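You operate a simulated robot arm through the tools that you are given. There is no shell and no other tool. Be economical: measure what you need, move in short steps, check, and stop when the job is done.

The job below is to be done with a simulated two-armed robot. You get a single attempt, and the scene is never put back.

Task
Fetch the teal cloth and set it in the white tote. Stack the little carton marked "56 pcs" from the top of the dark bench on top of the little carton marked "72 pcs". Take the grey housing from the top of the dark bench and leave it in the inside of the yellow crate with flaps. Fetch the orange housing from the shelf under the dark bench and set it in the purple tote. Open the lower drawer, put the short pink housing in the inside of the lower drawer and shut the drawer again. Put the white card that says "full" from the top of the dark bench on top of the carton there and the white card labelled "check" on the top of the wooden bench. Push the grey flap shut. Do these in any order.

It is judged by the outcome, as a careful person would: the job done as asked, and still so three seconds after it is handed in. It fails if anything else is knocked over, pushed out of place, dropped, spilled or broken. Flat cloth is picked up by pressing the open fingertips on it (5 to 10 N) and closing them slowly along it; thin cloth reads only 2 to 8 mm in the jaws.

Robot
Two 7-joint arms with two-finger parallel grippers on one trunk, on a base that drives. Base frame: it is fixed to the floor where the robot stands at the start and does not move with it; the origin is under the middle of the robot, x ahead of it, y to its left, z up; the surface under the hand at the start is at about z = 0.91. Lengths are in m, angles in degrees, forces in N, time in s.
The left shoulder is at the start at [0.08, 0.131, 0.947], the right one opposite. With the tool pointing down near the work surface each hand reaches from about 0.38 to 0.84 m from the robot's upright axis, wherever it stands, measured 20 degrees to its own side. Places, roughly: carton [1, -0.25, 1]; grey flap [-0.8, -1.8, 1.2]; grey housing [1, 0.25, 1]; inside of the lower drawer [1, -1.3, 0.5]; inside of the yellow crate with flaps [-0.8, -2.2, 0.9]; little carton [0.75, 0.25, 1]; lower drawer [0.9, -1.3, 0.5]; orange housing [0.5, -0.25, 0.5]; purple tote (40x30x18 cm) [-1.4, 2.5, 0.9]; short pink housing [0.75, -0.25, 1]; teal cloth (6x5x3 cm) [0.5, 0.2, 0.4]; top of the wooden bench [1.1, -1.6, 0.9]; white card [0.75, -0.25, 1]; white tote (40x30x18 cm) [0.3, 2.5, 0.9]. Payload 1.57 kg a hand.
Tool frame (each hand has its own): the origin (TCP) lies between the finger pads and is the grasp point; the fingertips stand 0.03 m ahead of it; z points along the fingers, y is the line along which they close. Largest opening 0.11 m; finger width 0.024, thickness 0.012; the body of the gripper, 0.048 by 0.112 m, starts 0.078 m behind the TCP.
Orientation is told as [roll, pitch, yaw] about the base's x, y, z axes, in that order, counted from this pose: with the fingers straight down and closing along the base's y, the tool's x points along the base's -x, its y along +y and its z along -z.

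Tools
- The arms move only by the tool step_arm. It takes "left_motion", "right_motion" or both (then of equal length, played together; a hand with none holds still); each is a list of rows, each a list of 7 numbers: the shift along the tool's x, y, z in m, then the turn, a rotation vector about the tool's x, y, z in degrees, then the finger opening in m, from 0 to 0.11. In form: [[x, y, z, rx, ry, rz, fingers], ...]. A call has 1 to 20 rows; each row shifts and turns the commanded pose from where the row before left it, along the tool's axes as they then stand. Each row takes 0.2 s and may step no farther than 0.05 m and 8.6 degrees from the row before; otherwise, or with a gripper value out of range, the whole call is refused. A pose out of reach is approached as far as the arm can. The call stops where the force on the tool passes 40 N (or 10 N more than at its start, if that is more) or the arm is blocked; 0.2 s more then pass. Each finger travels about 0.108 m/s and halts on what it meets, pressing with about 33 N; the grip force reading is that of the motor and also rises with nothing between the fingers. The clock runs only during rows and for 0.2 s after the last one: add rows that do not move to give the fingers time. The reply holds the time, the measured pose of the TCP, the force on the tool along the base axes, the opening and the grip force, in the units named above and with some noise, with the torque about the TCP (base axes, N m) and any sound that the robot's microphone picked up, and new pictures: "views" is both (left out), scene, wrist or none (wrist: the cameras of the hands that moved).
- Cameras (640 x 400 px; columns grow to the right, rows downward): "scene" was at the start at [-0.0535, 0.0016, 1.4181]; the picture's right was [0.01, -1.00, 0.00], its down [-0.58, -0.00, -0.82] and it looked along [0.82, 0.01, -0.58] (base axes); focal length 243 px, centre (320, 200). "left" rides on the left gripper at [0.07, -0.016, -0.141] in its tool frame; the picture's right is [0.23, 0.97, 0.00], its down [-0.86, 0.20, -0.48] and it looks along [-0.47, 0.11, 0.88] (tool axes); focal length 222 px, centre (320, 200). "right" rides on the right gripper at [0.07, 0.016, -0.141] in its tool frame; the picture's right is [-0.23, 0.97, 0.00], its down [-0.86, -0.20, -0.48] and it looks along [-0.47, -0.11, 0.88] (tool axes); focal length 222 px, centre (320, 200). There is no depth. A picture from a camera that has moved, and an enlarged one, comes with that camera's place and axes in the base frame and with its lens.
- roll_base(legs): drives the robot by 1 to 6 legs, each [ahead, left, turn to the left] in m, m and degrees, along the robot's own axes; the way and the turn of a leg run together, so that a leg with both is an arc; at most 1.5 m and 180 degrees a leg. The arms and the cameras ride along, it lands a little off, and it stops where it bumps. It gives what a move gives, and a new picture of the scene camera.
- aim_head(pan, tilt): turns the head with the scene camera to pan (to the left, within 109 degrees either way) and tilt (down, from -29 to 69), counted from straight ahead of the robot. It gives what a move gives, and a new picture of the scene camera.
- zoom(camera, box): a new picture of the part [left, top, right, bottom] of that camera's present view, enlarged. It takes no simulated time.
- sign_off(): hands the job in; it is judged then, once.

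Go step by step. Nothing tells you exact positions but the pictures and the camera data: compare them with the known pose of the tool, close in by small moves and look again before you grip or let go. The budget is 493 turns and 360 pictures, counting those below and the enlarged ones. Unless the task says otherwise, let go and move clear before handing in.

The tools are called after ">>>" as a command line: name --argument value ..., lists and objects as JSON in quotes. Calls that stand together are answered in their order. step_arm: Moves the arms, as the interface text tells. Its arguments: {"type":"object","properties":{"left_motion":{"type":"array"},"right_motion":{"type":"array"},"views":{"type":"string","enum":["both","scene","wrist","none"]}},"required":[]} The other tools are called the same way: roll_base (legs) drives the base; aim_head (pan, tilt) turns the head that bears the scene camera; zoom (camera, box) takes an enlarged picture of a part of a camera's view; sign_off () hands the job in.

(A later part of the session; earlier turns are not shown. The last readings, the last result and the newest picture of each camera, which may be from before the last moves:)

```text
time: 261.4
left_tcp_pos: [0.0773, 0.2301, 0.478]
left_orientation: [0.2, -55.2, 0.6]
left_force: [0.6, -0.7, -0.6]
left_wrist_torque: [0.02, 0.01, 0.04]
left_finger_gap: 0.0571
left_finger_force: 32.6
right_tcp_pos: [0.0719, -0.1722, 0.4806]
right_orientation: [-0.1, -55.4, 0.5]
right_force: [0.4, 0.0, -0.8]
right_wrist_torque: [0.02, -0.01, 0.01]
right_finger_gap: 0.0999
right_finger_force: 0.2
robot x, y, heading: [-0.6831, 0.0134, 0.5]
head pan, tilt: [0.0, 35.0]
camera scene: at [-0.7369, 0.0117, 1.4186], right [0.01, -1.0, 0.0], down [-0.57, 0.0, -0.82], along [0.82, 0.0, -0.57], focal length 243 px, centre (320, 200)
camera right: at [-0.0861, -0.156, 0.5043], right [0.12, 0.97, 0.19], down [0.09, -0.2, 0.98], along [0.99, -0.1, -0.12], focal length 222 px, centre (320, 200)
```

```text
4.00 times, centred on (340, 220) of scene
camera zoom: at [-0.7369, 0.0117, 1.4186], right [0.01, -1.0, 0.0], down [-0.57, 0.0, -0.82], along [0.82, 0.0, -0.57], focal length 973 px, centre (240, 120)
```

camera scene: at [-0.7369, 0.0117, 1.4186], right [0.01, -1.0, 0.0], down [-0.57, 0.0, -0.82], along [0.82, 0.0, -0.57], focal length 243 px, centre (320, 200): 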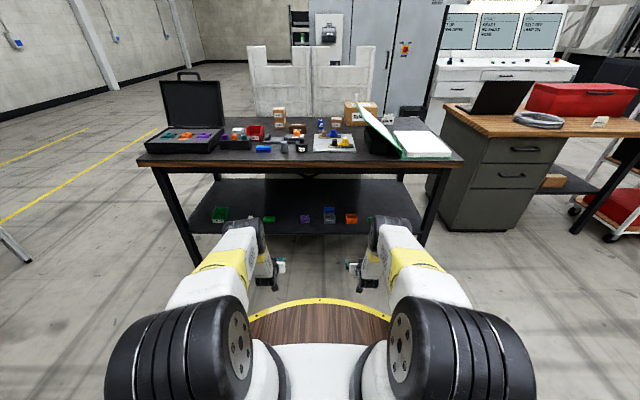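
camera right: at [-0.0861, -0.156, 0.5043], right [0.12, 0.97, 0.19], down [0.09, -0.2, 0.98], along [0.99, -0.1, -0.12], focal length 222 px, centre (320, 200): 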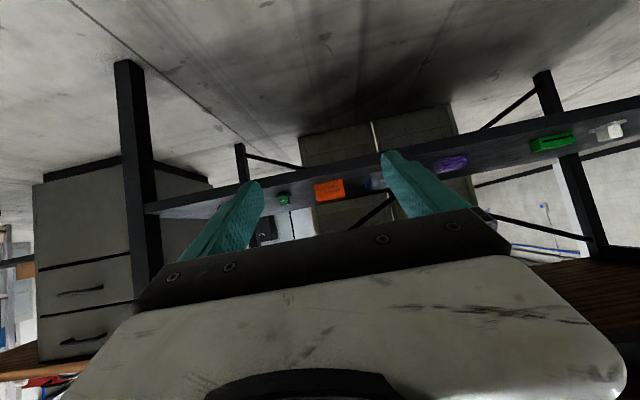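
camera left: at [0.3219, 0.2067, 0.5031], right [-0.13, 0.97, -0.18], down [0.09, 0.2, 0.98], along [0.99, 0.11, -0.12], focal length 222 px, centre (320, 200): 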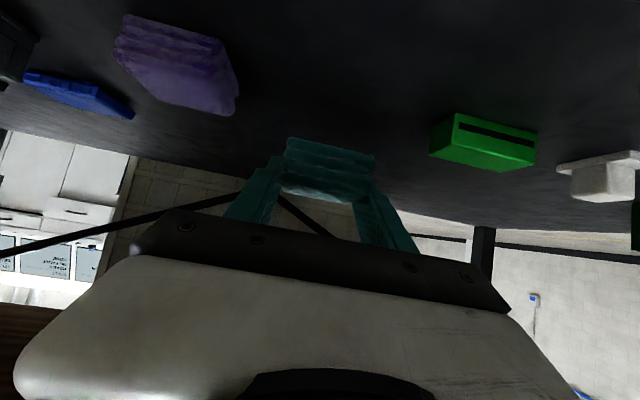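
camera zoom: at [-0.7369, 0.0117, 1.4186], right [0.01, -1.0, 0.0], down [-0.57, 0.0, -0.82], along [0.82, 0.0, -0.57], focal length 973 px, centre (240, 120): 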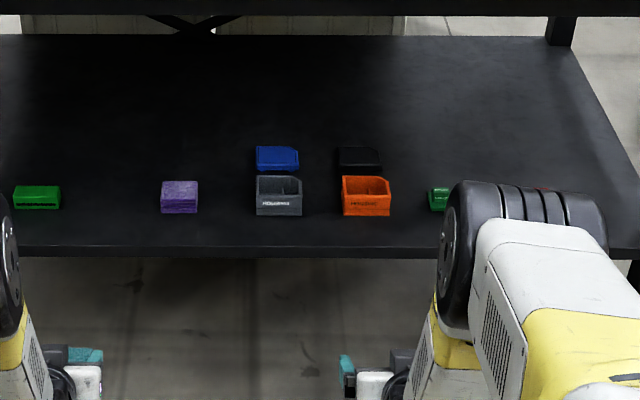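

>>> roll_base --legs '[[0.34, 0, -0.4]]'

>>> zoom --camera "right" --box '[160, 50, 480, 250]'

```text
time: 263.6
left_tcp_pos: [0.4156, 0.2247, 0.479]
left_orientation: [0.2, -55.2, 0.1]
left_force: [0.5, 0.5, -0.4]
left_wrist_torque: [0.0, 0.0, -0.02]
left_finger_gap: 0.0573
left_finger_force: 32.7
right_tcp_pos: [0.4081, -0.1751, 0.4809]
right_orientation: [0.0, -55.4, 0.2]
right_force: [-1.2, 0.2, 0.3]
right_wrist_torque: [0.0, -0.02, 0.04]
right_finger_gap: 0.0999
right_finger_force: 0.1
robot x, y, heading: [-0.3423, 0.011, -0.1]
head pan, tilt: [0.0, 35.0]
camera scene: at [-0.3999, 0.0128, 1.4186], right [0.0, -1.0, 0.0], down [-0.57, 0.0, -0.82], along [0.82, 0.0, -0.57], focal length 243 px, centre (320, 200)
```

scene: 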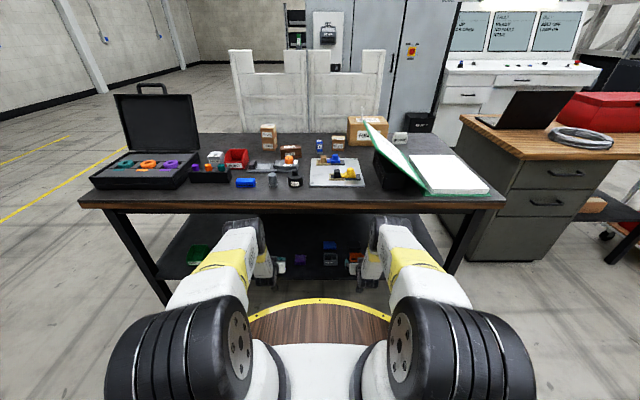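

```text
2.00 times, centred on (320, 150) of right
camera zoom: at [0.2498, -0.1592, 0.5046], right [0.13, 0.97, 0.19], down [0.09, -0.2, 0.98], along [0.99, -0.11, -0.12], focal length 444 px, centre (320, 300)
```

zoom: 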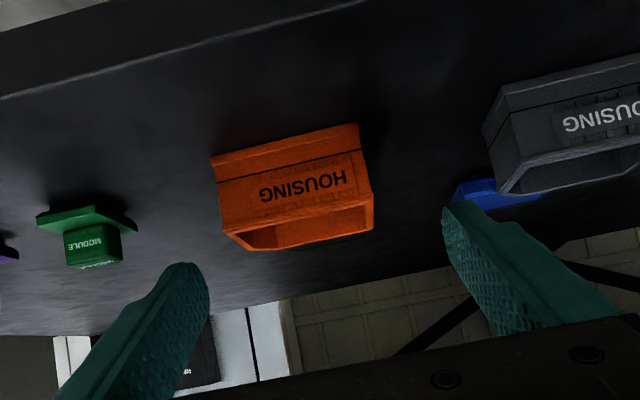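

>>> roll_base --legs '[[0.05, 0, 0]]'

>>> step_arm --right_motion '[[0.0145, -0.008, 0.0203, 0, 0, 0, 0.1], [0.0145, 0, 0.0203, 0, 0, 0, 0.1], [0, 0, 0, 0, 0, 0, 0.1]]' --views "wrist"

```text
time: 264.5
left_tcp_pos: [0.4662, 0.2261, 0.4783]
left_orientation: [0.3, -55.2, 0.1]
left_force: [0.0, -0.4, -0.3]
left_wrist_torque: [-0.04, 0.02, -0.02]
left_finger_gap: 0.0572
left_finger_force: 32.4
right_tcp_pos: [0.4583, -0.1749, 0.4816]
right_orientation: [-0.1, -55.4, 0.2]
right_force: [-0.3, 0.0, 0.4]
right_wrist_torque: [-0.01, 0.0, 0.01]
right_finger_gap: 0.1004
right_finger_force: 0.0
robot x, y, heading: [-0.2966, 0.0106, -0.1]
head pan, tilt: [0.0, 35.0]
camera scene: at [-0.3487, 0.0128, 1.4186], right [0.0, -1.0, 0.0], down [-0.57, 0.0, -0.82], along [0.82, 0.0, -0.57], focal length 243 px, centre (320, 200)
```

scene: 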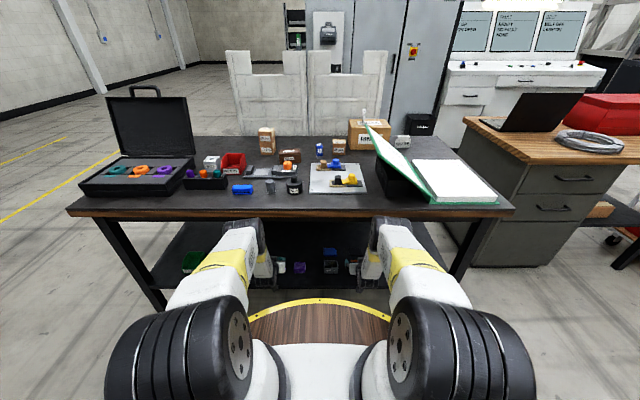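

```text
time: 265.3
left_tcp_pos: [0.4662, 0.225, 0.4782]
left_orientation: [0.1, -55.3, 0.1]
left_force: [-0.1, -0.7, -1.1]
left_wrist_torque: [0.02, 0.0, 0.0]
left_finger_gap: 0.0573
left_finger_force: 32.9
right_tcp_pos: [0.4747, -0.1846, 0.4348]
right_orientation: [0.0, -55.4, 0.2]
right_force: [-0.5, 0.0, -0.5]
right_wrist_torque: [0.01, 0.01, 0.01]
right_finger_gap: 0.1001
right_finger_force: 0.0
robot x, y, heading: [-0.2982, 0.0113, 0.0]
head pan, tilt: [0.0, 35.0]
camera right: at [0.3173, -0.1679, 0.4576], right [0.13, 0.97, 0.19], down [0.09, -0.2, 0.98], along [0.99, -0.11, -0.12], focal length 222 px, centre (320, 200)
```

right: 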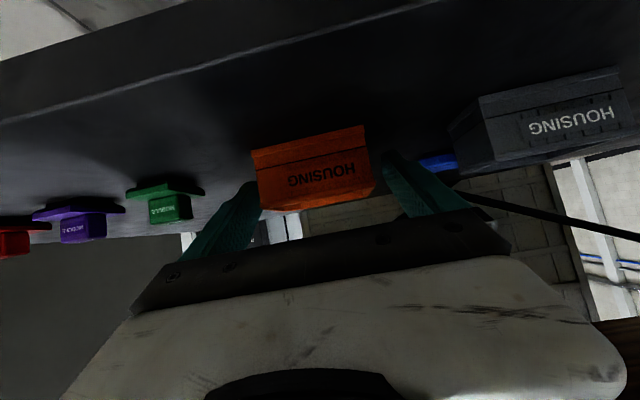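

>>> step_arm --right_motion '[[0, -0.003, 0, 0, 0, 0, 0.1], [0, 0, 0, 0, 0, 0, 0.08], [0, 0, 0, 0, 0, 0, 0.065], [0, 0, 0, 0, 0, 0, 0.05], [0, 0, 0, 0, 0, 0, 0.05]]' --views "none"

>>> step_arm --right_motion '[[-0.0165, 0, -0.0113, 0, 0, 0, 0.05], [-0.0247, 0, -0.017, 0, 0, 0, 0.05], [0, 0, 0, 0, 0, 0, 0.05]]' --views "wrist"

```text
time: 266.5
left_tcp_pos: [0.4679, 0.226, 0.4783]
left_orientation: [0.2, -55.2, 0.1]
left_force: [-0.1, 0.3, -0.4]
left_wrist_torque: [0.03, -0.02, 0.01]
left_finger_gap: 0.0572
left_finger_force: 32.9
right_tcp_pos: [0.4739, -0.1867, 0.4351]
right_orientation: [0.0, -55.4, 0.2]
right_force: [-0.7, -0.4, 0.2]
right_wrist_torque: [0.02, -0.07, 0.02]
right_finger_gap: 0.0718
right_finger_force: 33.2
robot x, y, heading: [-0.2939, 0.0126, -0.1]
head pan, tilt: [0.0, 35.0]
```

```text
time: 267.3
left_tcp_pos: [0.4677, 0.2262, 0.4781]
left_orientation: [0.2, -55.2, 0.1]
left_force: [-1.1, 0.3, -0.8]
left_wrist_torque: [0.0, -0.02, -0.02]
left_finger_gap: 0.0572
left_finger_force: 33.5
right_tcp_pos: [0.4737, -0.1852, 0.4845]
right_orientation: [-0.1, -55.4, 0.2]
right_force: [-0.8, 0.3, -1.2]
right_wrist_torque: [-0.01, 0.02, 0.0]
right_finger_gap: 0.0716
right_finger_force: 32.6
robot x, y, heading: [-0.2962, 0.0133, 0.1]
head pan, tilt: [0.0, 35.0]
camera right: at [0.3171, -0.1692, 0.5076], right [0.13, 0.97, 0.19], down [0.09, -0.2, 0.98], along [0.99, -0.11, -0.12], focal length 222 px, centre (320, 200)
```

right: 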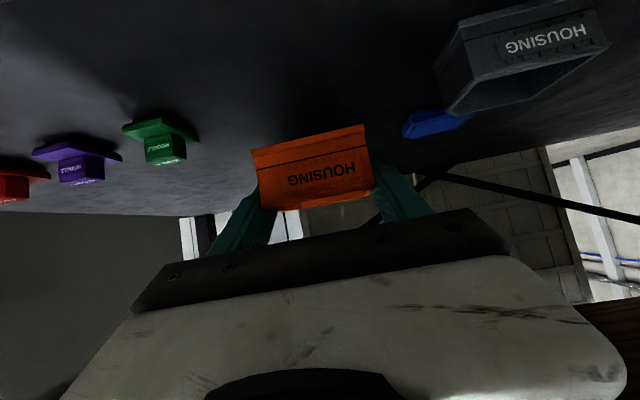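

Both objects are held. I back out from under the bench and raise both hands.

>>> roll_base --legs '[[-0.45, 0, 0]]'

>>> step_arm --left_motion '[[-0.035, 0, -0.03, 0, 0, 0, 0.005], [-0.035, 0, -0.03, 0, 0, 0, 0.005], [-0.035, 0, -0.03, 0, 0, 0, 0.005], [-0.035, 0, -0.03, 0, 0, 0, 0.005], [-0.035, 0, -0.03, 0, 0, 0, 0.005], [-0.035, 0, -0.03, 0, 0, 0, 0.005], [-0.035, 0, -0.03, 0, 0, 0, 0.005], [-0.035, 0, -0.03, 0, 0, 0, 0.005], [-0.035, 0, -0.03, 0, 0, 0, 0.005], [-0.035, 0, -0.03, 0, 0, 0, 0.005], [-0.035, 0, -0.03, 0, 0, 0, 0.005], [-0.035, 0, -0.03, 0, 0, 0, 0.005], [-0.035, 0, -0.03, 0, 0, 0, 0.005], [-0.035, 0, -0.03, 0, 0, 0, 0.005], [0, 0, 0, 0, 0, 0, 0.005]]' --right_motion '[[-0.035, 0, -0.03, 0, 0, 0, 0.05], [-0.035, 0, -0.03, 0, 0, 0, 0.05], [-0.035, 0, -0.03, 0, 0, 0, 0.05], [-0.035, 0, -0.03, 0, 0, 0, 0.05], [-0.035, 0, -0.03, 0, 0, 0, 0.05], [-0.035, 0, -0.03, 0, 0, 0, 0.05], [-0.035, 0, -0.03, 0, 0, 0, 0.05], [-0.035, 0, -0.03, 0, 0, 0, 0.05], [-0.035, 0, -0.03, 0, 0, 0, 0.05], [-0.035, 0, -0.03, 0, 0, 0, 0.05], [-0.035, 0, -0.03, 0, 0, 0, 0.05], [-0.035, 0, -0.03, 0, 0, 0, 0.05], [-0.035, 0, -0.03, 0, 0, 0, 0.05], [-0.035, 0, -0.03, 0, 0, 0, 0.05], [0, 0, 0, 0, 0, 0, 0.05]]' --views "scene"

```text
time: 270.1
left_tcp_pos: [0.0097, 0.2289, 0.478]
left_orientation: [0.2, -55.1, 0.4]
left_force: [0.0, -0.3, 0.4]
left_wrist_torque: [0.01, -0.01, -0.05]
left_finger_gap: 0.0574
left_finger_force: 32.9
right_tcp_pos: [0.0195, -0.1824, 0.4832]
right_orientation: [0.0, -55.4, 0.6]
right_force: [0.1, 0.6, -0.4]
right_wrist_torque: [-0.02, 0.0, 0.0]
right_finger_gap: 0.0715
right_finger_force: 32.5
robot x, y, heading: [-0.7502, 0.0102, 0.3]
head pan, tilt: [0.0, 35.0]
camera scene: at [-0.8039, 0.0116, 1.4186], right [0.0, -1.0, 0.0], down [-0.57, 0.0, -0.82], along [0.82, 0.0, -0.57], focal length 243 px, centre (320, 200)
```

scene: 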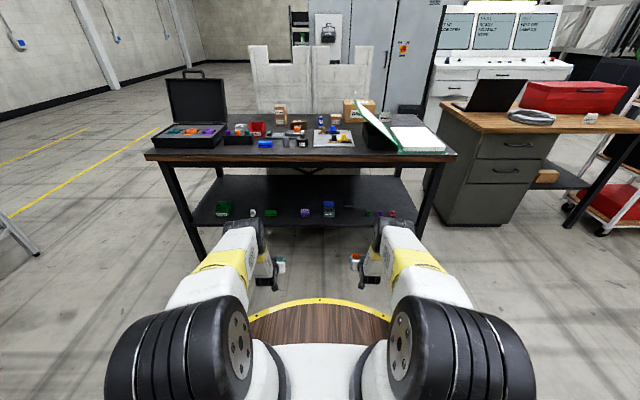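

```text
time: 273.3
left_tcp_pos: [-0.0535, 0.2271, 1.124]
left_orientation: [0.2, -55.2, 0.4]
left_force: [0.7, 0.1, -0.3]
left_wrist_torque: [-0.02, -0.03, 0.0]
left_finger_gap: 0.0574
left_finger_force: 32.9
right_tcp_pos: [-0.0501, -0.1849, 1.1245]
right_orientation: [0.1, -55.3, 0.6]
right_force: [-0.1, -1.0, -0.2]
right_wrist_torque: [0.02, 0.01, 0.02]
right_finger_gap: 0.0716
right_finger_force: 33.1
robot x, y, heading: [-0.7496, 0.0077, 0.2]
head pan, tilt: [0.0, 35.0]
camera scene: at [-0.804, 0.0116, 1.4186], right [0.0, -1.0, 0.0], down [-0.57, 0.0, -0.82], along [0.82, 0.0, -0.57], focal length 243 px, centre (320, 200)
```

scene: 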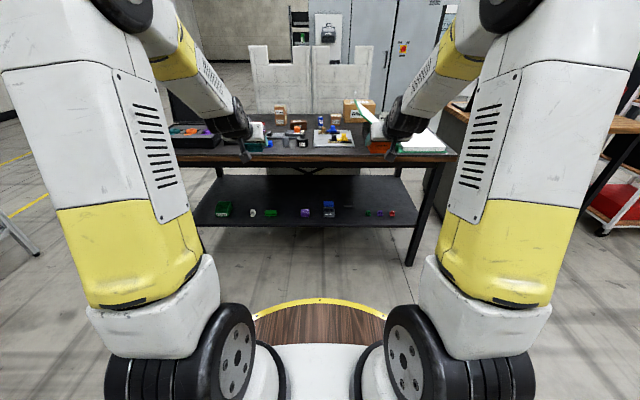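

>>> roll_base --legs '[[0, 0, 90], [0, -0.5, 0], [1.2, 0, 0]]'

>>> aim_head --pan 45 --tilt 25

```text
time: 285.8
left_tcp_pos: [-0.5493, 1.9303, 1.1238]
left_orientation: [0.2, -55.2, 93.1]
left_force: [0.4, -0.4, 0.1]
left_wrist_torque: [0.02, 0.01, -0.01]
left_finger_gap: 0.0573
left_finger_force: 33.1
right_tcp_pos: [-0.138, 1.9528, 1.1248]
right_orientation: [0.0, -55.3, 93.2]
right_force: [0.4, -0.6, -1.0]
right_wrist_torque: [-0.01, -0.02, -0.02]
right_finger_gap: 0.0716
right_finger_force: 32.6
robot x, y, heading: [-0.3004, 1.2419, 92.8]
head pan, tilt: [0.0, 35.0]
camera scene: at [-0.2997, 1.1931, 1.4186], right [1.0, 0.05, 0.0], down [0.03, -0.57, -0.82], along [-0.04, 0.82, -0.57], focal length 243 px, centre (320, 200)
```

scene: 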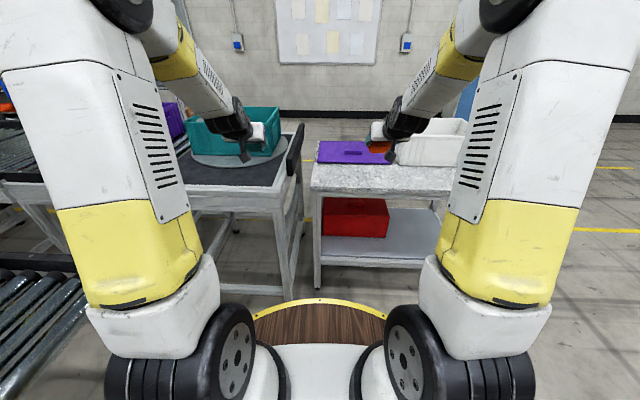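

```text
time: 286.9
left_tcp_pos: [-0.5496, 1.9297, 1.1241]
left_orientation: [0.3, -55.2, 93.1]
left_force: [-0.5, -0.4, 0.2]
left_wrist_torque: [-0.01, -0.03, -0.01]
left_finger_gap: 0.0572
left_finger_force: 33.4
right_tcp_pos: [-0.1384, 1.9548, 1.1243]
right_orientation: [0.1, -55.3, 93.2]
right_force: [0.2, -0.5, -0.5]
right_wrist_torque: [-0.03, -0.01, 0.02]
right_finger_gap: 0.0715
right_finger_force: 32.5
robot x, y, heading: [-0.3034, 1.2446, 93.1]
head pan, tilt: [45.0, 25.0]
camera scene: at [-0.3636, 1.1669, 1.4344], right [0.67, 0.74, 0.0], down [0.31, -0.28, -0.91], along [-0.67, 0.61, -0.42], focal length 243 px, centre (320, 200)
```

scene: 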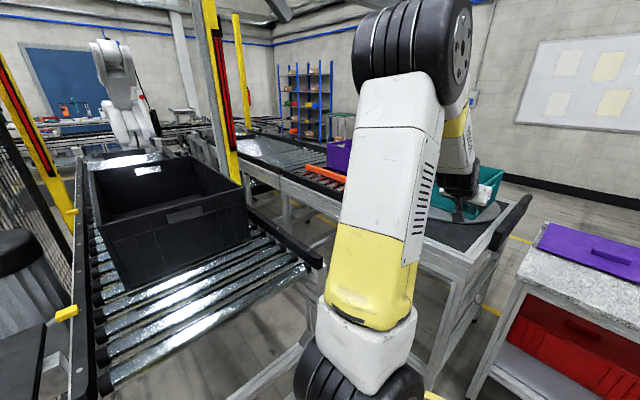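

>>> step_arm --left_motion '[[0.0064, 0, -0.044, 0, 0, 0, 0.005], [0.0064, 0, -0.044, 0, 0, 0, 0.005], [0.0064, 0, -0.044, 0, 0, 0, 0.005], [0.0064, 0, -0.044, 0, 0, 0, 0.005], [0.0064, 0, -0.044, 0, 0, 0, 0.005]]' --right_motion '[[0.0064, 0, -0.044, 0, 0, 0, 0.05], [0.0064, 0, -0.044, 0, 0, 0, 0.05], [0.0064, 0, -0.044, 0, 0, 0, 0.05], [0.0064, 0, -0.044, 0, 0, 0, 0.05], [0.0064, 0, -0.044, 0, 0, 0, 0.05]]' --views "none"

>>> roll_base --legs '[[0.25, 0, -3], [0, -0.75, 0]]'

>>> aim_head --pan 0 --tilt 35

```text
time: 288.1
left_tcp_pos: [-0.5353, 1.7333, 1.2197]
left_orientation: [0.2, -55.0, 93.0]
left_force: [0.1, 0.9, -1.1]
left_wrist_torque: [0.0, -0.01, 0.01]
left_finger_gap: 0.0573
left_finger_force: 32.3
right_tcp_pos: [-0.128, 1.7541, 1.2207]
right_orientation: [-0.2, -55.3, 93.3]
right_force: [-0.8, 1.5, -1.7]
right_wrist_torque: [-0.04, 0.01, -0.02]
right_finger_gap: 0.0717
right_finger_force: 33.5
robot x, y, heading: [-0.3007, 1.2441, 93.0]
head pan, tilt: [45.0, 25.0]
```

```text
time: 293.6
left_tcp_pos: [0.2296, 1.9934, 1.221]
left_orientation: [0.2, -55.3, 89.9]
left_force: [-0.1, 0.8, -1.2]
left_wrist_torque: [0.01, 0.0, -0.01]
left_finger_gap: 0.0571
left_finger_force: 33.2
right_tcp_pos: [0.6388, 1.9909, 1.2212]
right_orientation: [0.0, -55.4, 89.9]
right_force: [-0.3, -0.6, -1.6]
right_wrist_torque: [-0.03, -0.03, 0.04]
right_finger_gap: 0.0716
right_finger_force: 33.2
robot x, y, heading: [0.4378, 1.4907, 89.7]
head pan, tilt: [45.0, 25.0]
camera scene: at [0.3691, 1.4165, 1.4344], right [0.71, 0.7, 0.0], down [0.3, -0.3, -0.91], along [-0.64, 0.64, -0.42], focal length 243 px, centre (320, 200)
```

scene: 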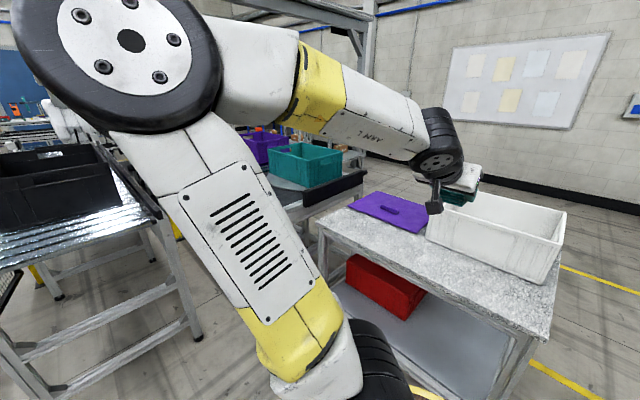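

```text
time: 294.7
left_tcp_pos: [0.2292, 1.9927, 1.2219]
left_orientation: [0.2, -55.2, 89.8]
left_force: [-0.2, 1.0, -0.8]
left_wrist_torque: [0.0, 0.04, -0.02]
left_finger_gap: 0.0572
left_finger_force: 32.6
right_tcp_pos: [0.6382, 1.9906, 1.221]
right_orientation: [0.1, -55.4, 89.9]
right_force: [0.4, -0.3, 0.2]
right_wrist_torque: [0.0, -0.01, 0.0]
right_finger_gap: 0.0715
right_finger_force: 33.2
robot x, y, heading: [0.4381, 1.4883, 89.4]
head pan, tilt: [0.0, 35.0]
camera scene: at [0.4343, 1.4391, 1.4186], right [1.0, -0.01, 0.0], down [0.0, -0.57, -0.82], along [0.0, 0.82, -0.57], focal length 243 px, centre (320, 200)
```

scene: 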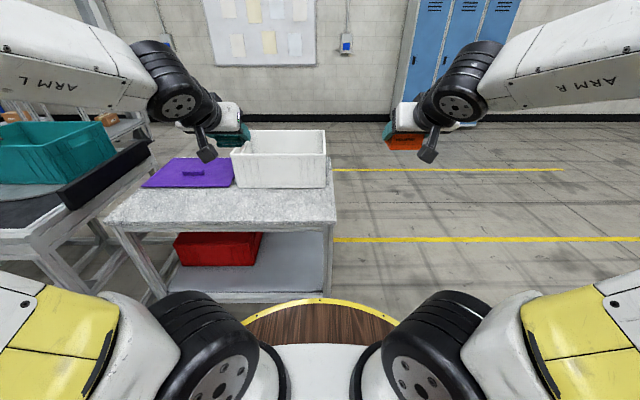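

White tote spans x 0.07–0.47, y 2.37–2.67, rim z≈1.02. I steepen the left hand and drive closer.

>>> step_arm --left_motion '[[0, 0, 0, 0, 8, 0, 0.005], [0, 0, 0, 0, 8, 0, 0.005], [0, 0, 0, 0, 8, 0, 0.005], [0, 0, 0, 0, 8, 0, 0.005], [0, 0, 0, 0, 8, 0, 0.005], [0, 0, 0, 0, 0, 0, 0.005]]' --views "none"

>>> roll_base --legs '[[0.26, 0, 0]]'

```text
time: 296.1
left_tcp_pos: [0.23, 1.9928, 1.2214]
left_orientation: [0.1, -15.1, 90.0]
left_force: [0.3, -0.1, -0.2]
left_wrist_torque: [-0.03, 0.01, 0.02]
left_finger_gap: 0.0572
left_finger_force: 32.4
right_tcp_pos: [0.6384, 1.9897, 1.2209]
right_orientation: [0.0, -55.3, 89.9]
right_force: [0.2, 0.3, -0.9]
right_wrist_torque: [-0.02, -0.01, -0.01]
right_finger_gap: 0.0717
right_finger_force: 33.1
robot x, y, heading: [0.4381, 1.4882, 89.5]
head pan, tilt: [0.0, 35.0]
```

```text
time: 298.0
left_tcp_pos: [0.2286, 2.2546, 1.2211]
left_orientation: [0.0, -15.2, 90.1]
left_force: [0.3, 0.2, -0.9]
left_wrist_torque: [0.0, -0.04, 0.0]
left_finger_gap: 0.0572
left_finger_force: 33.2
right_tcp_pos: [0.639, 2.2548, 1.2211]
right_orientation: [0.1, -55.3, 90.0]
right_force: [0.1, 0.2, -1.4]
right_wrist_torque: [-0.02, -0.02, -0.03]
right_finger_gap: 0.0714
right_finger_force: 32.8
robot x, y, heading: [0.4355, 1.7515, 89.9]
head pan, tilt: [0.0, 35.0]
camera scene: at [0.4358, 1.7027, 1.4186], right [1.0, 0.0, 0.0], down [0.0, -0.57, -0.82], along [0.0, 0.82, -0.57], focal length 243 px, centre (320, 200)
```

scene: 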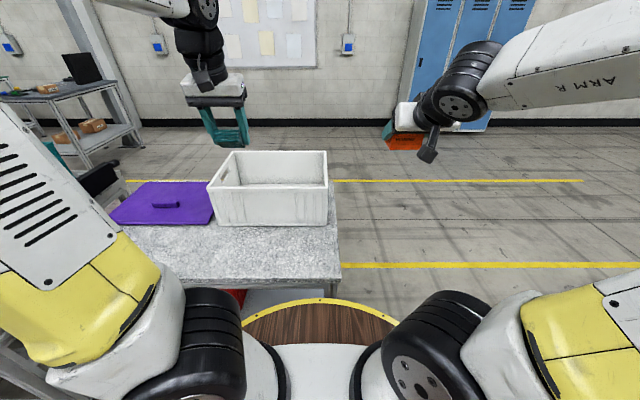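

>>> step_arm --left_motion '[[-0.0353, -0.0059, 0.02, 0, 0, 0, 0.005], [-0.0353, -0.0059, 0.02, 0, 0, 0, 0.005], [-0.0353, -0.0059, 0.02, 0, 0, 0, 0.005], [-0.0353, -0.0059, 0.02, 0, 0, 0, 0.005], [-0.0353, -0.0059, 0.02, 0, 0, 0, 0.005], [-0.0353, -0.0059, 0.02, 0, 0, 0, 0.005], [-0.0353, -0.0059, 0.02, 0, 0, 0, 0.005], [0, 0, 0, 0, 0, 0, 0.005]]' --views "both"

```text
time: 299.8
left_tcp_pos: [0.2484, 2.3837, 1.1877]
left_orientation: [0.1, -15.3, 90.1]
left_force: [0.0, 0.1, -0.8]
left_wrist_torque: [-0.02, 0.01, 0.0]
left_finger_gap: 0.0573
left_finger_force: 33.2
left hand out of reach, approached as far as the arm can: row 4, 5, 6, 7
right_tcp_pos: [0.6388, 2.2538, 1.2218]
right_orientation: [-0.1, -55.4, 90.1]
right_force: [-0.6, -0.5, -1.3]
right_wrist_torque: [-0.06, 0.01, -0.01]
right_finger_gap: 0.0716
right_finger_force: 32.5
robot x, y, heading: [0.4385, 1.753, 89.9]
head pan, tilt: [0.0, 35.0]
camera scene: at [0.4358, 1.7029, 1.4186], right [1.0, 0.0, 0.0], down [0.0, -0.57, -0.82], along [0.0, 0.82, -0.57], focal length 243 px, centre (320, 200)
camera left: at [0.2644, 2.2793, 1.3063], right [-0.97, -0.22, -0.06], down [-0.2, 0.7, 0.69], along [-0.11, 0.68, -0.72], focal length 222 px, centre (320, 200)
```

scene: 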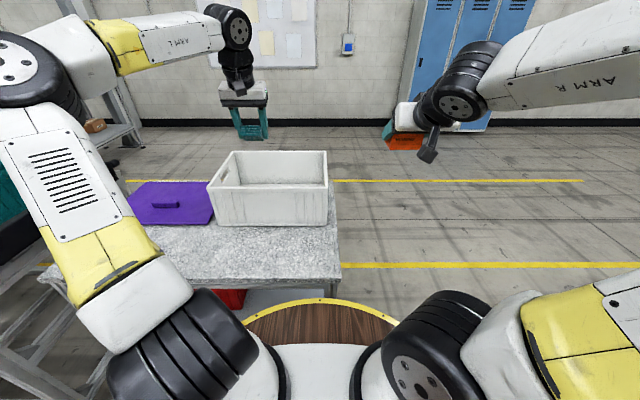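
left: 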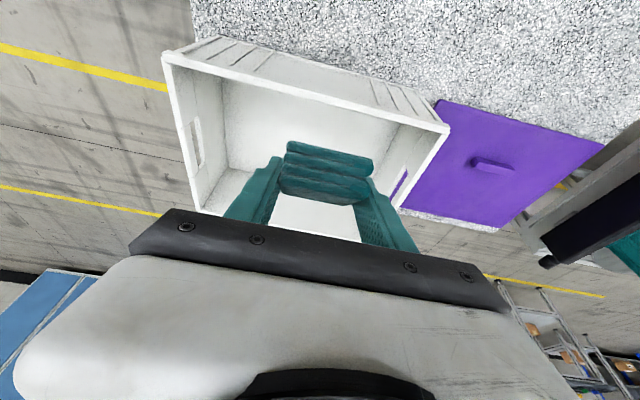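

>>> roll_base --legs '[[0.05, 0, 0]]'

>>> step_arm --left_motion '[[0, 0, 0, 0, -8, 0, 0.005], [-0.02, -0.005, 0.02, 0, -4, 0, 0.005], [-0.02, -0.005, 0.02, 0, 0, 0, 0.005], [-0.02, -0.005, 0.02, 0, 0, 0, 0.005], [-0.02, -0.005, 0.02, 0, 0, 0, 0.005], [0, 0, 0, 0, 0, 0, 0.005]]' --views "both"

```text
time: 300.7
left_tcp_pos: [0.2486, 2.433, 1.188]
left_orientation: [0.1, -15.3, 90.2]
left_force: [0.3, -0.2, -0.1]
left_wrist_torque: [0.02, 0.02, 0.0]
left_finger_gap: 0.0571
left_finger_force: 32.4
right_tcp_pos: [0.6389, 2.3048, 1.2212]
right_orientation: [-0.1, -55.3, 90.1]
right_force: [-1.1, -0.9, -1.7]
right_wrist_torque: [0.02, -0.03, 0.01]
right_finger_gap: 0.0715
right_finger_force: 33.3
robot x, y, heading: [0.4391, 1.8044, 90.1]
head pan, tilt: [0.0, 35.0]
camera scene: at [0.436, 1.7532, 1.4186], right [1.0, 0.0, 0.0], down [0.0, -0.57, -0.82], along [0.0, 0.82, -0.57], focal length 243 px, centre (320, 200)
```

scene: 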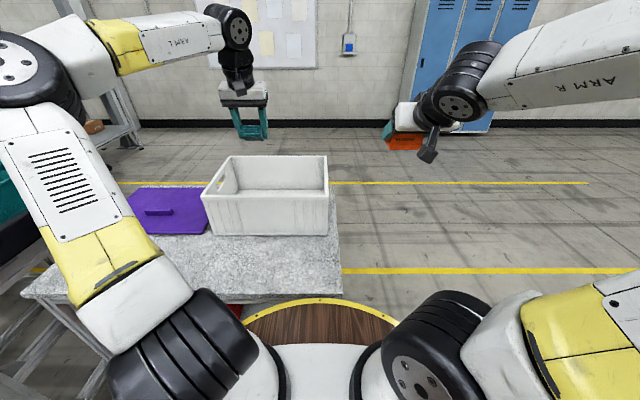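

```text
time: 302.1
left_tcp_pos: [0.2504, 2.4874, 1.171]
left_orientation: [0.1, -27.3, 90.2]
left_force: [-0.7, 0.1, -0.8]
left_wrist_torque: [-0.02, 0.04, -0.01]
left_finger_gap: 0.0574
left_finger_force: 32.8
left hand out of reach, approached as far as the arm can: row 3, 4, 5
right_tcp_pos: [0.6373, 2.3045, 1.2204]
right_orientation: [0.0, -55.4, 90.1]
right_force: [0.3, 0.4, -0.7]
right_wrist_torque: [-0.02, 0.0, 0.03]
right_finger_gap: 0.0715
right_finger_force: 33.7
robot x, y, heading: [0.4402, 1.8049, 89.8]
head pan, tilt: [0.0, 35.0]
camera scene: at [0.436, 1.7534, 1.4186], right [1.0, 0.0, 0.0], down [0.0, -0.57, -0.82], along [0.0, 0.82, -0.57], focal length 243 px, centre (320, 200)
camera left: at [0.2661, 2.3607, 1.2649], right [-0.97, -0.21, -0.1], down [-0.2, 0.54, 0.82], along [-0.11, 0.82, -0.57], focal length 222 px, centre (320, 200)
```

scene: 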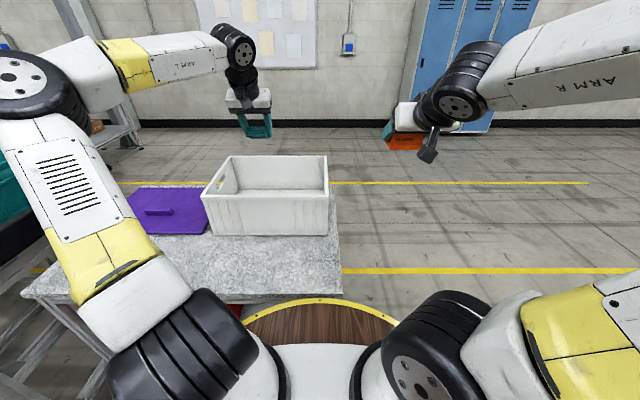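
left: 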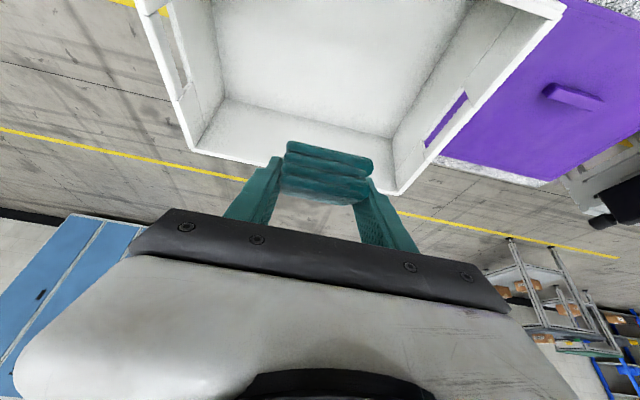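

>>> step_arm --left_motion '[[-0.0026, 0, 0.0313, 0, 0, 0, 0.005], [-0.0026, 0, 0.0313, 0, 0, 0, 0.005], [-0.0026, 0, 0.0313, 0, 0, 0, 0.005], [0, 0, 0, 0, 0, 0, 0.005]]' --views "wrist"

```text
time: 303.1
left_tcp_pos: [0.2031, 2.5258, 1.1262]
left_orientation: [0.1, -27.3, 90.3]
left_force: [0.4, 0.0, -0.3]
left_wrist_torque: [0.0, 0.01, 0.0]
left_finger_gap: 0.0573
left_finger_force: 33.0
left hand out of reach, approached as far as the arm can: row 1, 2, 3
right_tcp_pos: [0.638, 2.3049, 1.2211]
right_orientation: [-0.1, -55.3, 90.2]
right_force: [-0.3, -0.6, -1.4]
right_wrist_torque: [0.03, 0.01, -0.01]
right_finger_gap: 0.0717
right_finger_force: 33.6
robot x, y, heading: [0.4379, 1.8068, 89.7]
head pan, tilt: [0.0, 35.0]
camera left: at [0.2191, 2.4, 1.2221], right [-0.97, -0.21, -0.1], down [-0.2, 0.54, 0.82], along [-0.11, 0.82, -0.57], focal length 222 px, centre (320, 200)
```

left: 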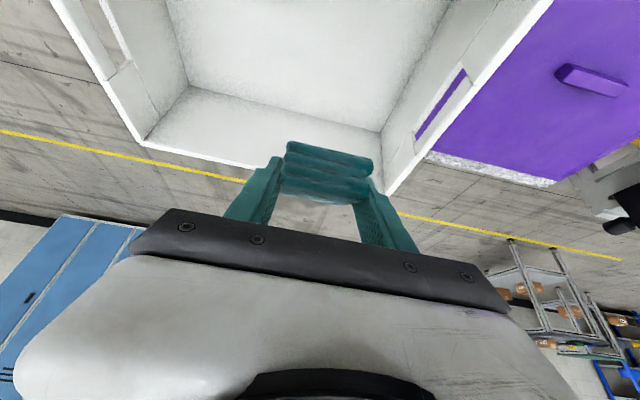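

>>> step_arm --left_motion '[[0.0138, -0.02, 0.0267, 0, 0, 0, 0.005], [0.0138, -0.02, 0.0267, 0, 0, 0, 0.005], [0.0138, 0, 0.0267, 0, 0, 0, 0.005], [0, 0, 0, 0, 0, 0, 0.005]]' --views "both"

```text
time: 304.1
left_tcp_pos: [0.219, 2.5254, 1.0435]
left_orientation: [0.0, -27.3, 90.1]
left_force: [-0.8, 0.1, -0.8]
left_wrist_torque: [0.03, 0.0, 0.01]
left_finger_gap: 0.057
left_finger_force: 32.1
left hand out of reach, approached as far as the arm can: row 1, 2
right_tcp_pos: [0.6381, 2.3048, 1.2211]
right_orientation: [-0.1, -55.4, 90.1]
right_force: [-0.1, -0.3, -1.1]
right_wrist_torque: [-0.02, 0.0, 0.0]
right_finger_gap: 0.0717
right_finger_force: 32.4
robot x, y, heading: [0.4389, 1.8048, 89.9]
head pan, tilt: [0.0, 35.0]
camera scene: at [0.436, 1.7533, 1.4186], right [1.0, 0.0, 0.0], down [0.0, -0.57, -0.82], along [0.0, 0.82, -0.57], focal length 243 px, centre (320, 200)
camera left: at [0.235, 2.3991, 1.1383], right [-0.97, -0.21, -0.1], down [-0.2, 0.54, 0.82], along [-0.11, 0.82, -0.57], focal length 222 px, centre (320, 200)
```

scene: 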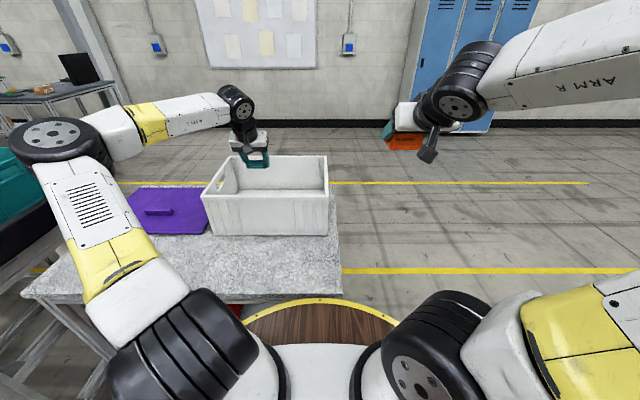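
left: 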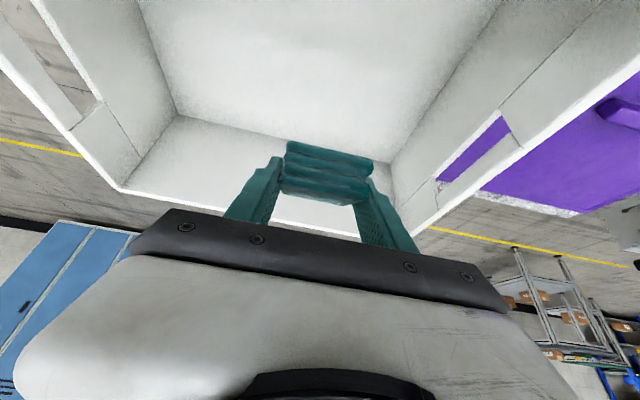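

>>> step_arm --left_motion '[[0.0079, 0, 0.0296, 0, 0, 0, 0.005], [0.0079, 0, 0.0296, 0, 0, 0, 0.005], [0.0079, 0, 0.0296, 0, 0, 0, 0.005], [0, 0, 0, 0, 0, 0, 0.005]]' --views "both"

```text
time: 305.1
left_tcp_pos: [0.2144, 2.5446, 0.9523]
left_orientation: [0.1, -27.3, 90.2]
left_force: [0.1, -0.3, -0.1]
left_wrist_torque: [0.01, -0.01, -0.02]
left_finger_gap: 0.0571
left_finger_force: 33.2
left hand out of reach, approached as far as the arm can: row 3
right_tcp_pos: [0.6385, 2.3066, 1.2206]
right_orientation: [-0.1, -55.5, 90.0]
right_force: [-0.4, 0.1, -0.8]
right_wrist_torque: [0.0, -0.01, -0.01]
right_finger_gap: 0.0715
right_finger_force: 33.1
robot x, y, heading: [0.4362, 1.8061, 90.1]
head pan, tilt: [0.0, 35.0]
camera scene: at [0.436, 1.7534, 1.4186], right [1.0, 0.0, 0.0], down [0.0, -0.57, -0.82], along [0.0, 0.82, -0.57], focal length 243 px, centre (320, 200)
camera left: at [0.2309, 2.4187, 1.0466], right [-0.97, -0.21, -0.1], down [-0.2, 0.54, 0.82], along [-0.11, 0.82, -0.57], focal length 222 px, centre (320, 200)
```

scene: 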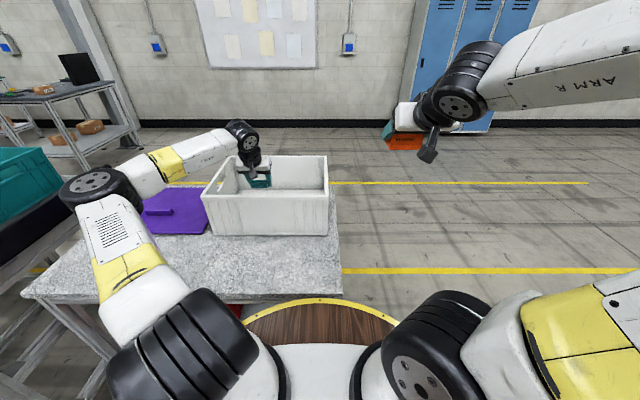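
left: 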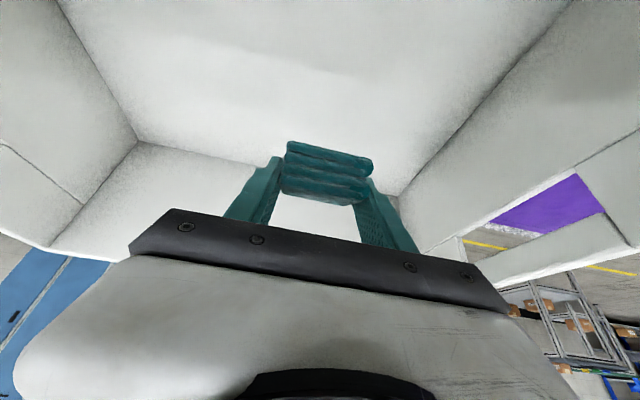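

>>> step_arm --left_motion '[[0.005, 0, 0.0133, 0, 0, 0, 0.005], [0.005, 0, 0.0133, 0, 0, 0, 0.005], [0.003, 0, 0.009, 0, 0, 0, 0.005], [0, 0, 0, 0, 0, 0, 0.005]]' --views "both"

>>> zoom --camera "scene" --box '[160, 100, 360, 250]'

```text
time: 306.1
left_tcp_pos: [0.2156, 2.5498, 0.9157]
left_orientation: [0.1, -27.3, 90.2]
left_force: [0.7, -0.5, -0.1]
left_wrist_torque: [0.02, 0.01, -0.01]
left_finger_gap: 0.0574
left_finger_force: 33.2
right_tcp_pos: [0.6382, 2.3053, 1.222]
right_orientation: [-0.1, -55.4, 90.1]
right_force: [-0.2, 0.2, -0.7]
right_wrist_torque: [-0.01, -0.02, 0.03]
right_finger_gap: 0.0716
right_finger_force: 33.1
robot x, y, heading: [0.4382, 1.8034, 89.6]
head pan, tilt: [0.0, 35.0]
camera scene: at [0.436, 1.7534, 1.4186], right [1.0, 0.0, 0.0], down [0.0, -0.57, -0.82], along [0.0, 0.82, -0.57], focal length 243 px, centre (320, 200)
camera left: at [0.2321, 2.4233, 1.0103], right [-0.97, -0.21, -0.1], down [-0.2, 0.54, 0.82], along [-0.11, 0.82, -0.57], focal length 222 px, centre (320, 200)
```

scene: 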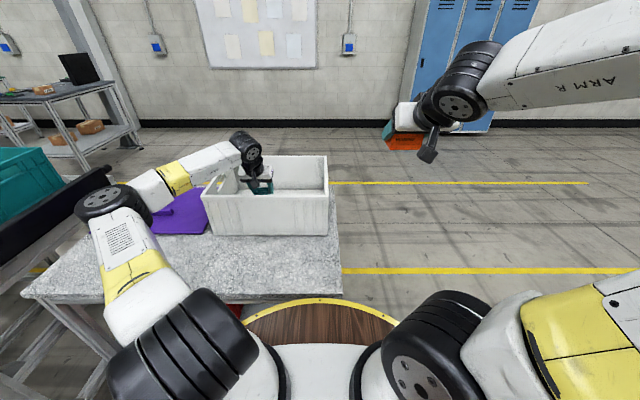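
left: 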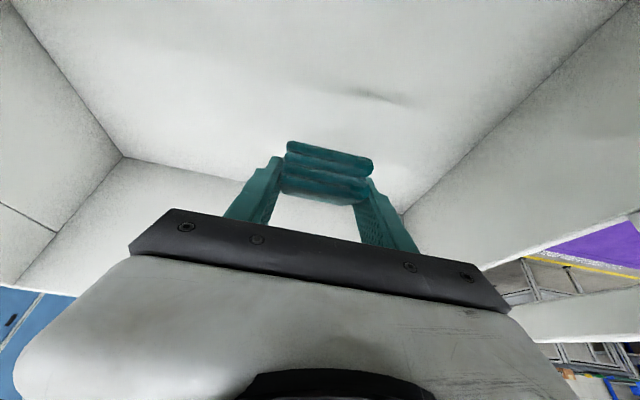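

```text
2.67 times, centred on (260, 175) of scene
camera zoom: at [0.436, 1.7534, 1.4186], right [1.0, 0.0, 0.0], down [0.0, -0.57, -0.82], along [0.0, 0.82, -0.57], focal length 649 px, centre (480, 267)
```

zoom: 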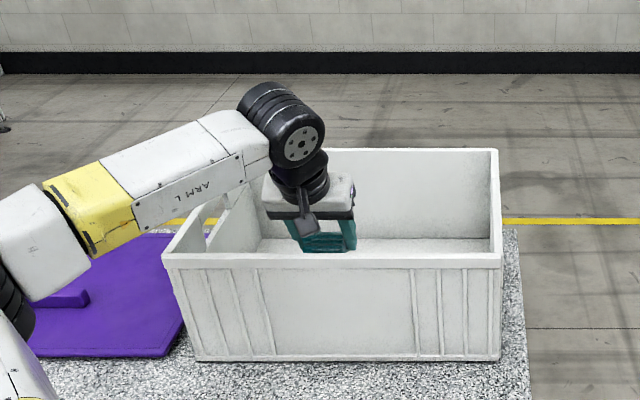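

>>> step_arm --left_motion '[[0, 0, 0, 0, 0, 0, 0.045], [0, 0, 0, 0, 0, 0, 0.07], [0, 0, 0, 0, 0, 0, 0.085], [0, 0, 0, 0, 0, 0, 0.085]]' --views "wrist"

```text
time: 307.1
left_tcp_pos: [0.2164, 2.5511, 0.9161]
left_orientation: [0.1, -27.4, 90.2]
left_force: [-1.0, -0.5, -0.7]
left_wrist_torque: [-0.02, 0.01, -0.02]
left_finger_gap: 0.085
left_finger_force: 0.0
right_tcp_pos: [0.6378, 2.3053, 1.2215]
right_orientation: [-0.2, -55.5, 90.1]
right_force: [0.1, 0.0, -1.7]
right_wrist_torque: [0.01, 0.0, -0.04]
right_finger_gap: 0.0718
right_finger_force: 33.0
robot x, y, heading: [0.4394, 1.8032, 90.2]
head pan, tilt: [0.0, 35.0]
camera left: at [0.2322, 2.4233, 1.0105], right [-0.97, -0.21, -0.1], down [-0.2, 0.54, 0.82], along [-0.11, 0.82, -0.57], focal length 222 px, centre (320, 200)
```

left: 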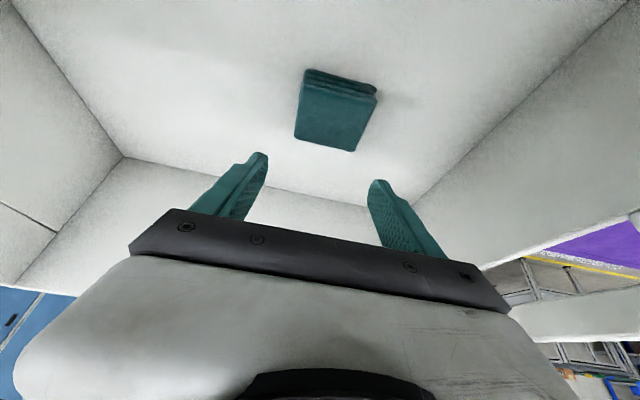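

The cloth lies in the white tote. I raise the hand straight up and out.

>>> step_arm --left_motion '[[-0.0184, 0, -0.0356, 0, 0, 0, 0.085], [-0.0184, 0, -0.0356, 0, 0, 0, 0.085], [-0.0184, 0, -0.0356, 0, 0, 0, 0.085], [-0.0184, 0, -0.0356, 0, 0, 0, 0.085], [-0.0184, 0, -0.0356, 0, 0, 0, 0.085], [-0.01, 0, -0.0356, 0, 0, 0, 0.085], [0.0, 0, -0.04, 0, 0, 0, 0.085], [0, 0, 0, 0, 0, 0, 0.085]]' --views "scene"

```text
time: 308.9
left_tcp_pos: [0.1811, 2.5131, 1.1729]
left_orientation: [0.1, -27.2, 90.2]
left_force: [0.0, -0.1, 0.2]
left_wrist_torque: [-0.01, 0.0, -0.02]
left_finger_gap: 0.085
left_finger_force: 0.1
left hand out of reach, approached as far as the arm can: row 1, 2, 3, 4, 5
right_tcp_pos: [0.6379, 2.3045, 1.2218]
right_orientation: [-0.1, -55.4, 90.1]
right_force: [-0.4, -0.5, -1.0]
right_wrist_torque: [-0.02, -0.04, -0.01]
right_finger_gap: 0.0716
right_finger_force: 33.0
robot x, y, heading: [0.4373, 1.8034, 90.0]
head pan, tilt: [0.0, 35.0]
camera scene: at [0.436, 1.7534, 1.4186], right [1.0, 0.0, 0.0], down [0.0, -0.57, -0.82], along [0.0, 0.82, -0.57], focal length 243 px, centre (320, 200)
```

scene: 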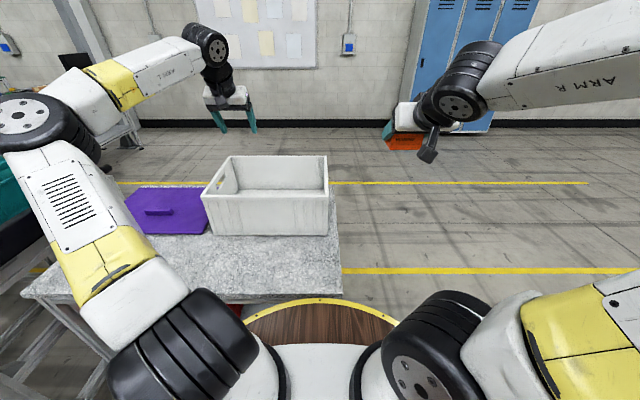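

>>> step_arm --left_motion '[[0.03, 0, -0.025, 0, 0, 0, 0.05], [0.03, 0, -0.025, 0, 0, 0, 0.05], [0.03, 0, -0.025, 0, 0, 0, 0.05], [0.035, 0, -0.02, 0, 0, 0, 0.05], [0.035, 0, -0.02, 0, 0, 0, 0.05], [0.035, 0, -0.02, 0, 0, 0, 0.05]]' --views "none"

>>> roll_base --legs '[[-0.35, 0, 0]]'

>>> aim_head --pan 60 --tilt 20

```text
time: 310.3
left_tcp_pos: [0.1822, 2.2789, 1.2021]
left_orientation: [0.1, -27.3, 90.1]
left_force: [-0.1, 0.7, 0.3]
left_wrist_torque: [-0.01, 0.03, -0.02]
left_finger_gap: 0.0502
left_finger_force: 0.0
right_tcp_pos: [0.6373, 2.3053, 1.221]
right_orientation: [-0.1, -55.4, 90.0]
right_force: [-0.4, 1.2, -0.7]
right_wrist_torque: [0.0, 0.01, 0.01]
right_finger_gap: 0.0716
right_finger_force: 33.2
robot x, y, heading: [0.4384, 1.8065, 89.7]
head pan, tilt: [0.0, 35.0]
```

```text
time: 312.6
left_tcp_pos: [0.1826, 1.9183, 1.2029]
left_orientation: [0.1, -27.4, 90.1]
left_force: [0.7, 0.5, 0.5]
left_wrist_torque: [0.02, 0.02, 0.04]
left_finger_gap: 0.0499
left_finger_force: 0.1
right_tcp_pos: [0.6373, 1.9423, 1.2212]
right_orientation: [-0.1, -55.4, 89.9]
right_force: [0.2, -0.3, -1.2]
right_wrist_torque: [0.02, -0.02, 0.01]
right_finger_gap: 0.0716
right_finger_force: 32.7
robot x, y, heading: [0.4401, 1.4429, 89.6]
head pan, tilt: [0.0, 35.0]
camera scene: at [0.4347, 1.3921, 1.4186], right [1.0, 0.0, 0.0], down [0.0, -0.57, -0.82], along [0.0, 0.82, -0.57], focal length 243 px, centre (320, 200)
```

scene: 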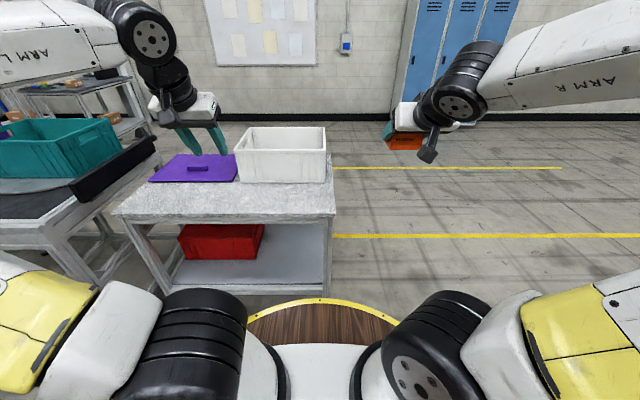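

```text
time: 313.9
left_tcp_pos: [0.1824, 1.9189, 1.2024]
left_orientation: [0.0, -27.3, 90.1]
left_force: [-0.8, -0.5, -0.5]
left_wrist_torque: [0.0, -0.02, 0.0]
left_finger_gap: 0.0499
left_finger_force: 0.0
right_tcp_pos: [0.6371, 1.9422, 1.2206]
right_orientation: [0.0, -55.4, 90.0]
right_force: [0.1, -0.3, -0.8]
right_wrist_torque: [0.0, 0.01, -0.01]
right_finger_gap: 0.0715
right_finger_force: 33.2
robot x, y, heading: [0.4338, 1.4448, 89.9]
head pan, tilt: [60.0, 20.0]
camera scene: at [0.3539, 1.351, 1.4425], right [0.5, 0.86, 0.0], down [0.3, -0.17, -0.94], along [-0.81, 0.47, -0.34], focal length 243 px, centre (320, 200)
```

scene: 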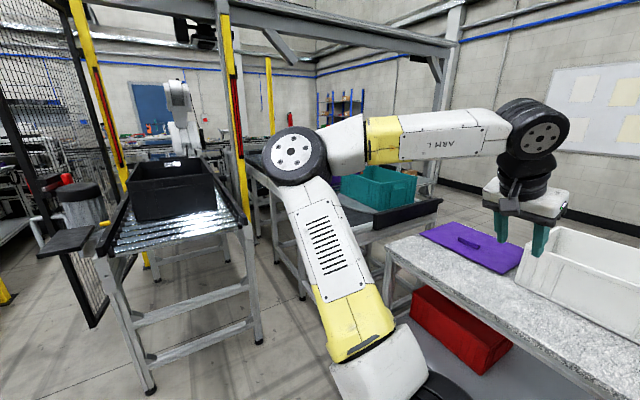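

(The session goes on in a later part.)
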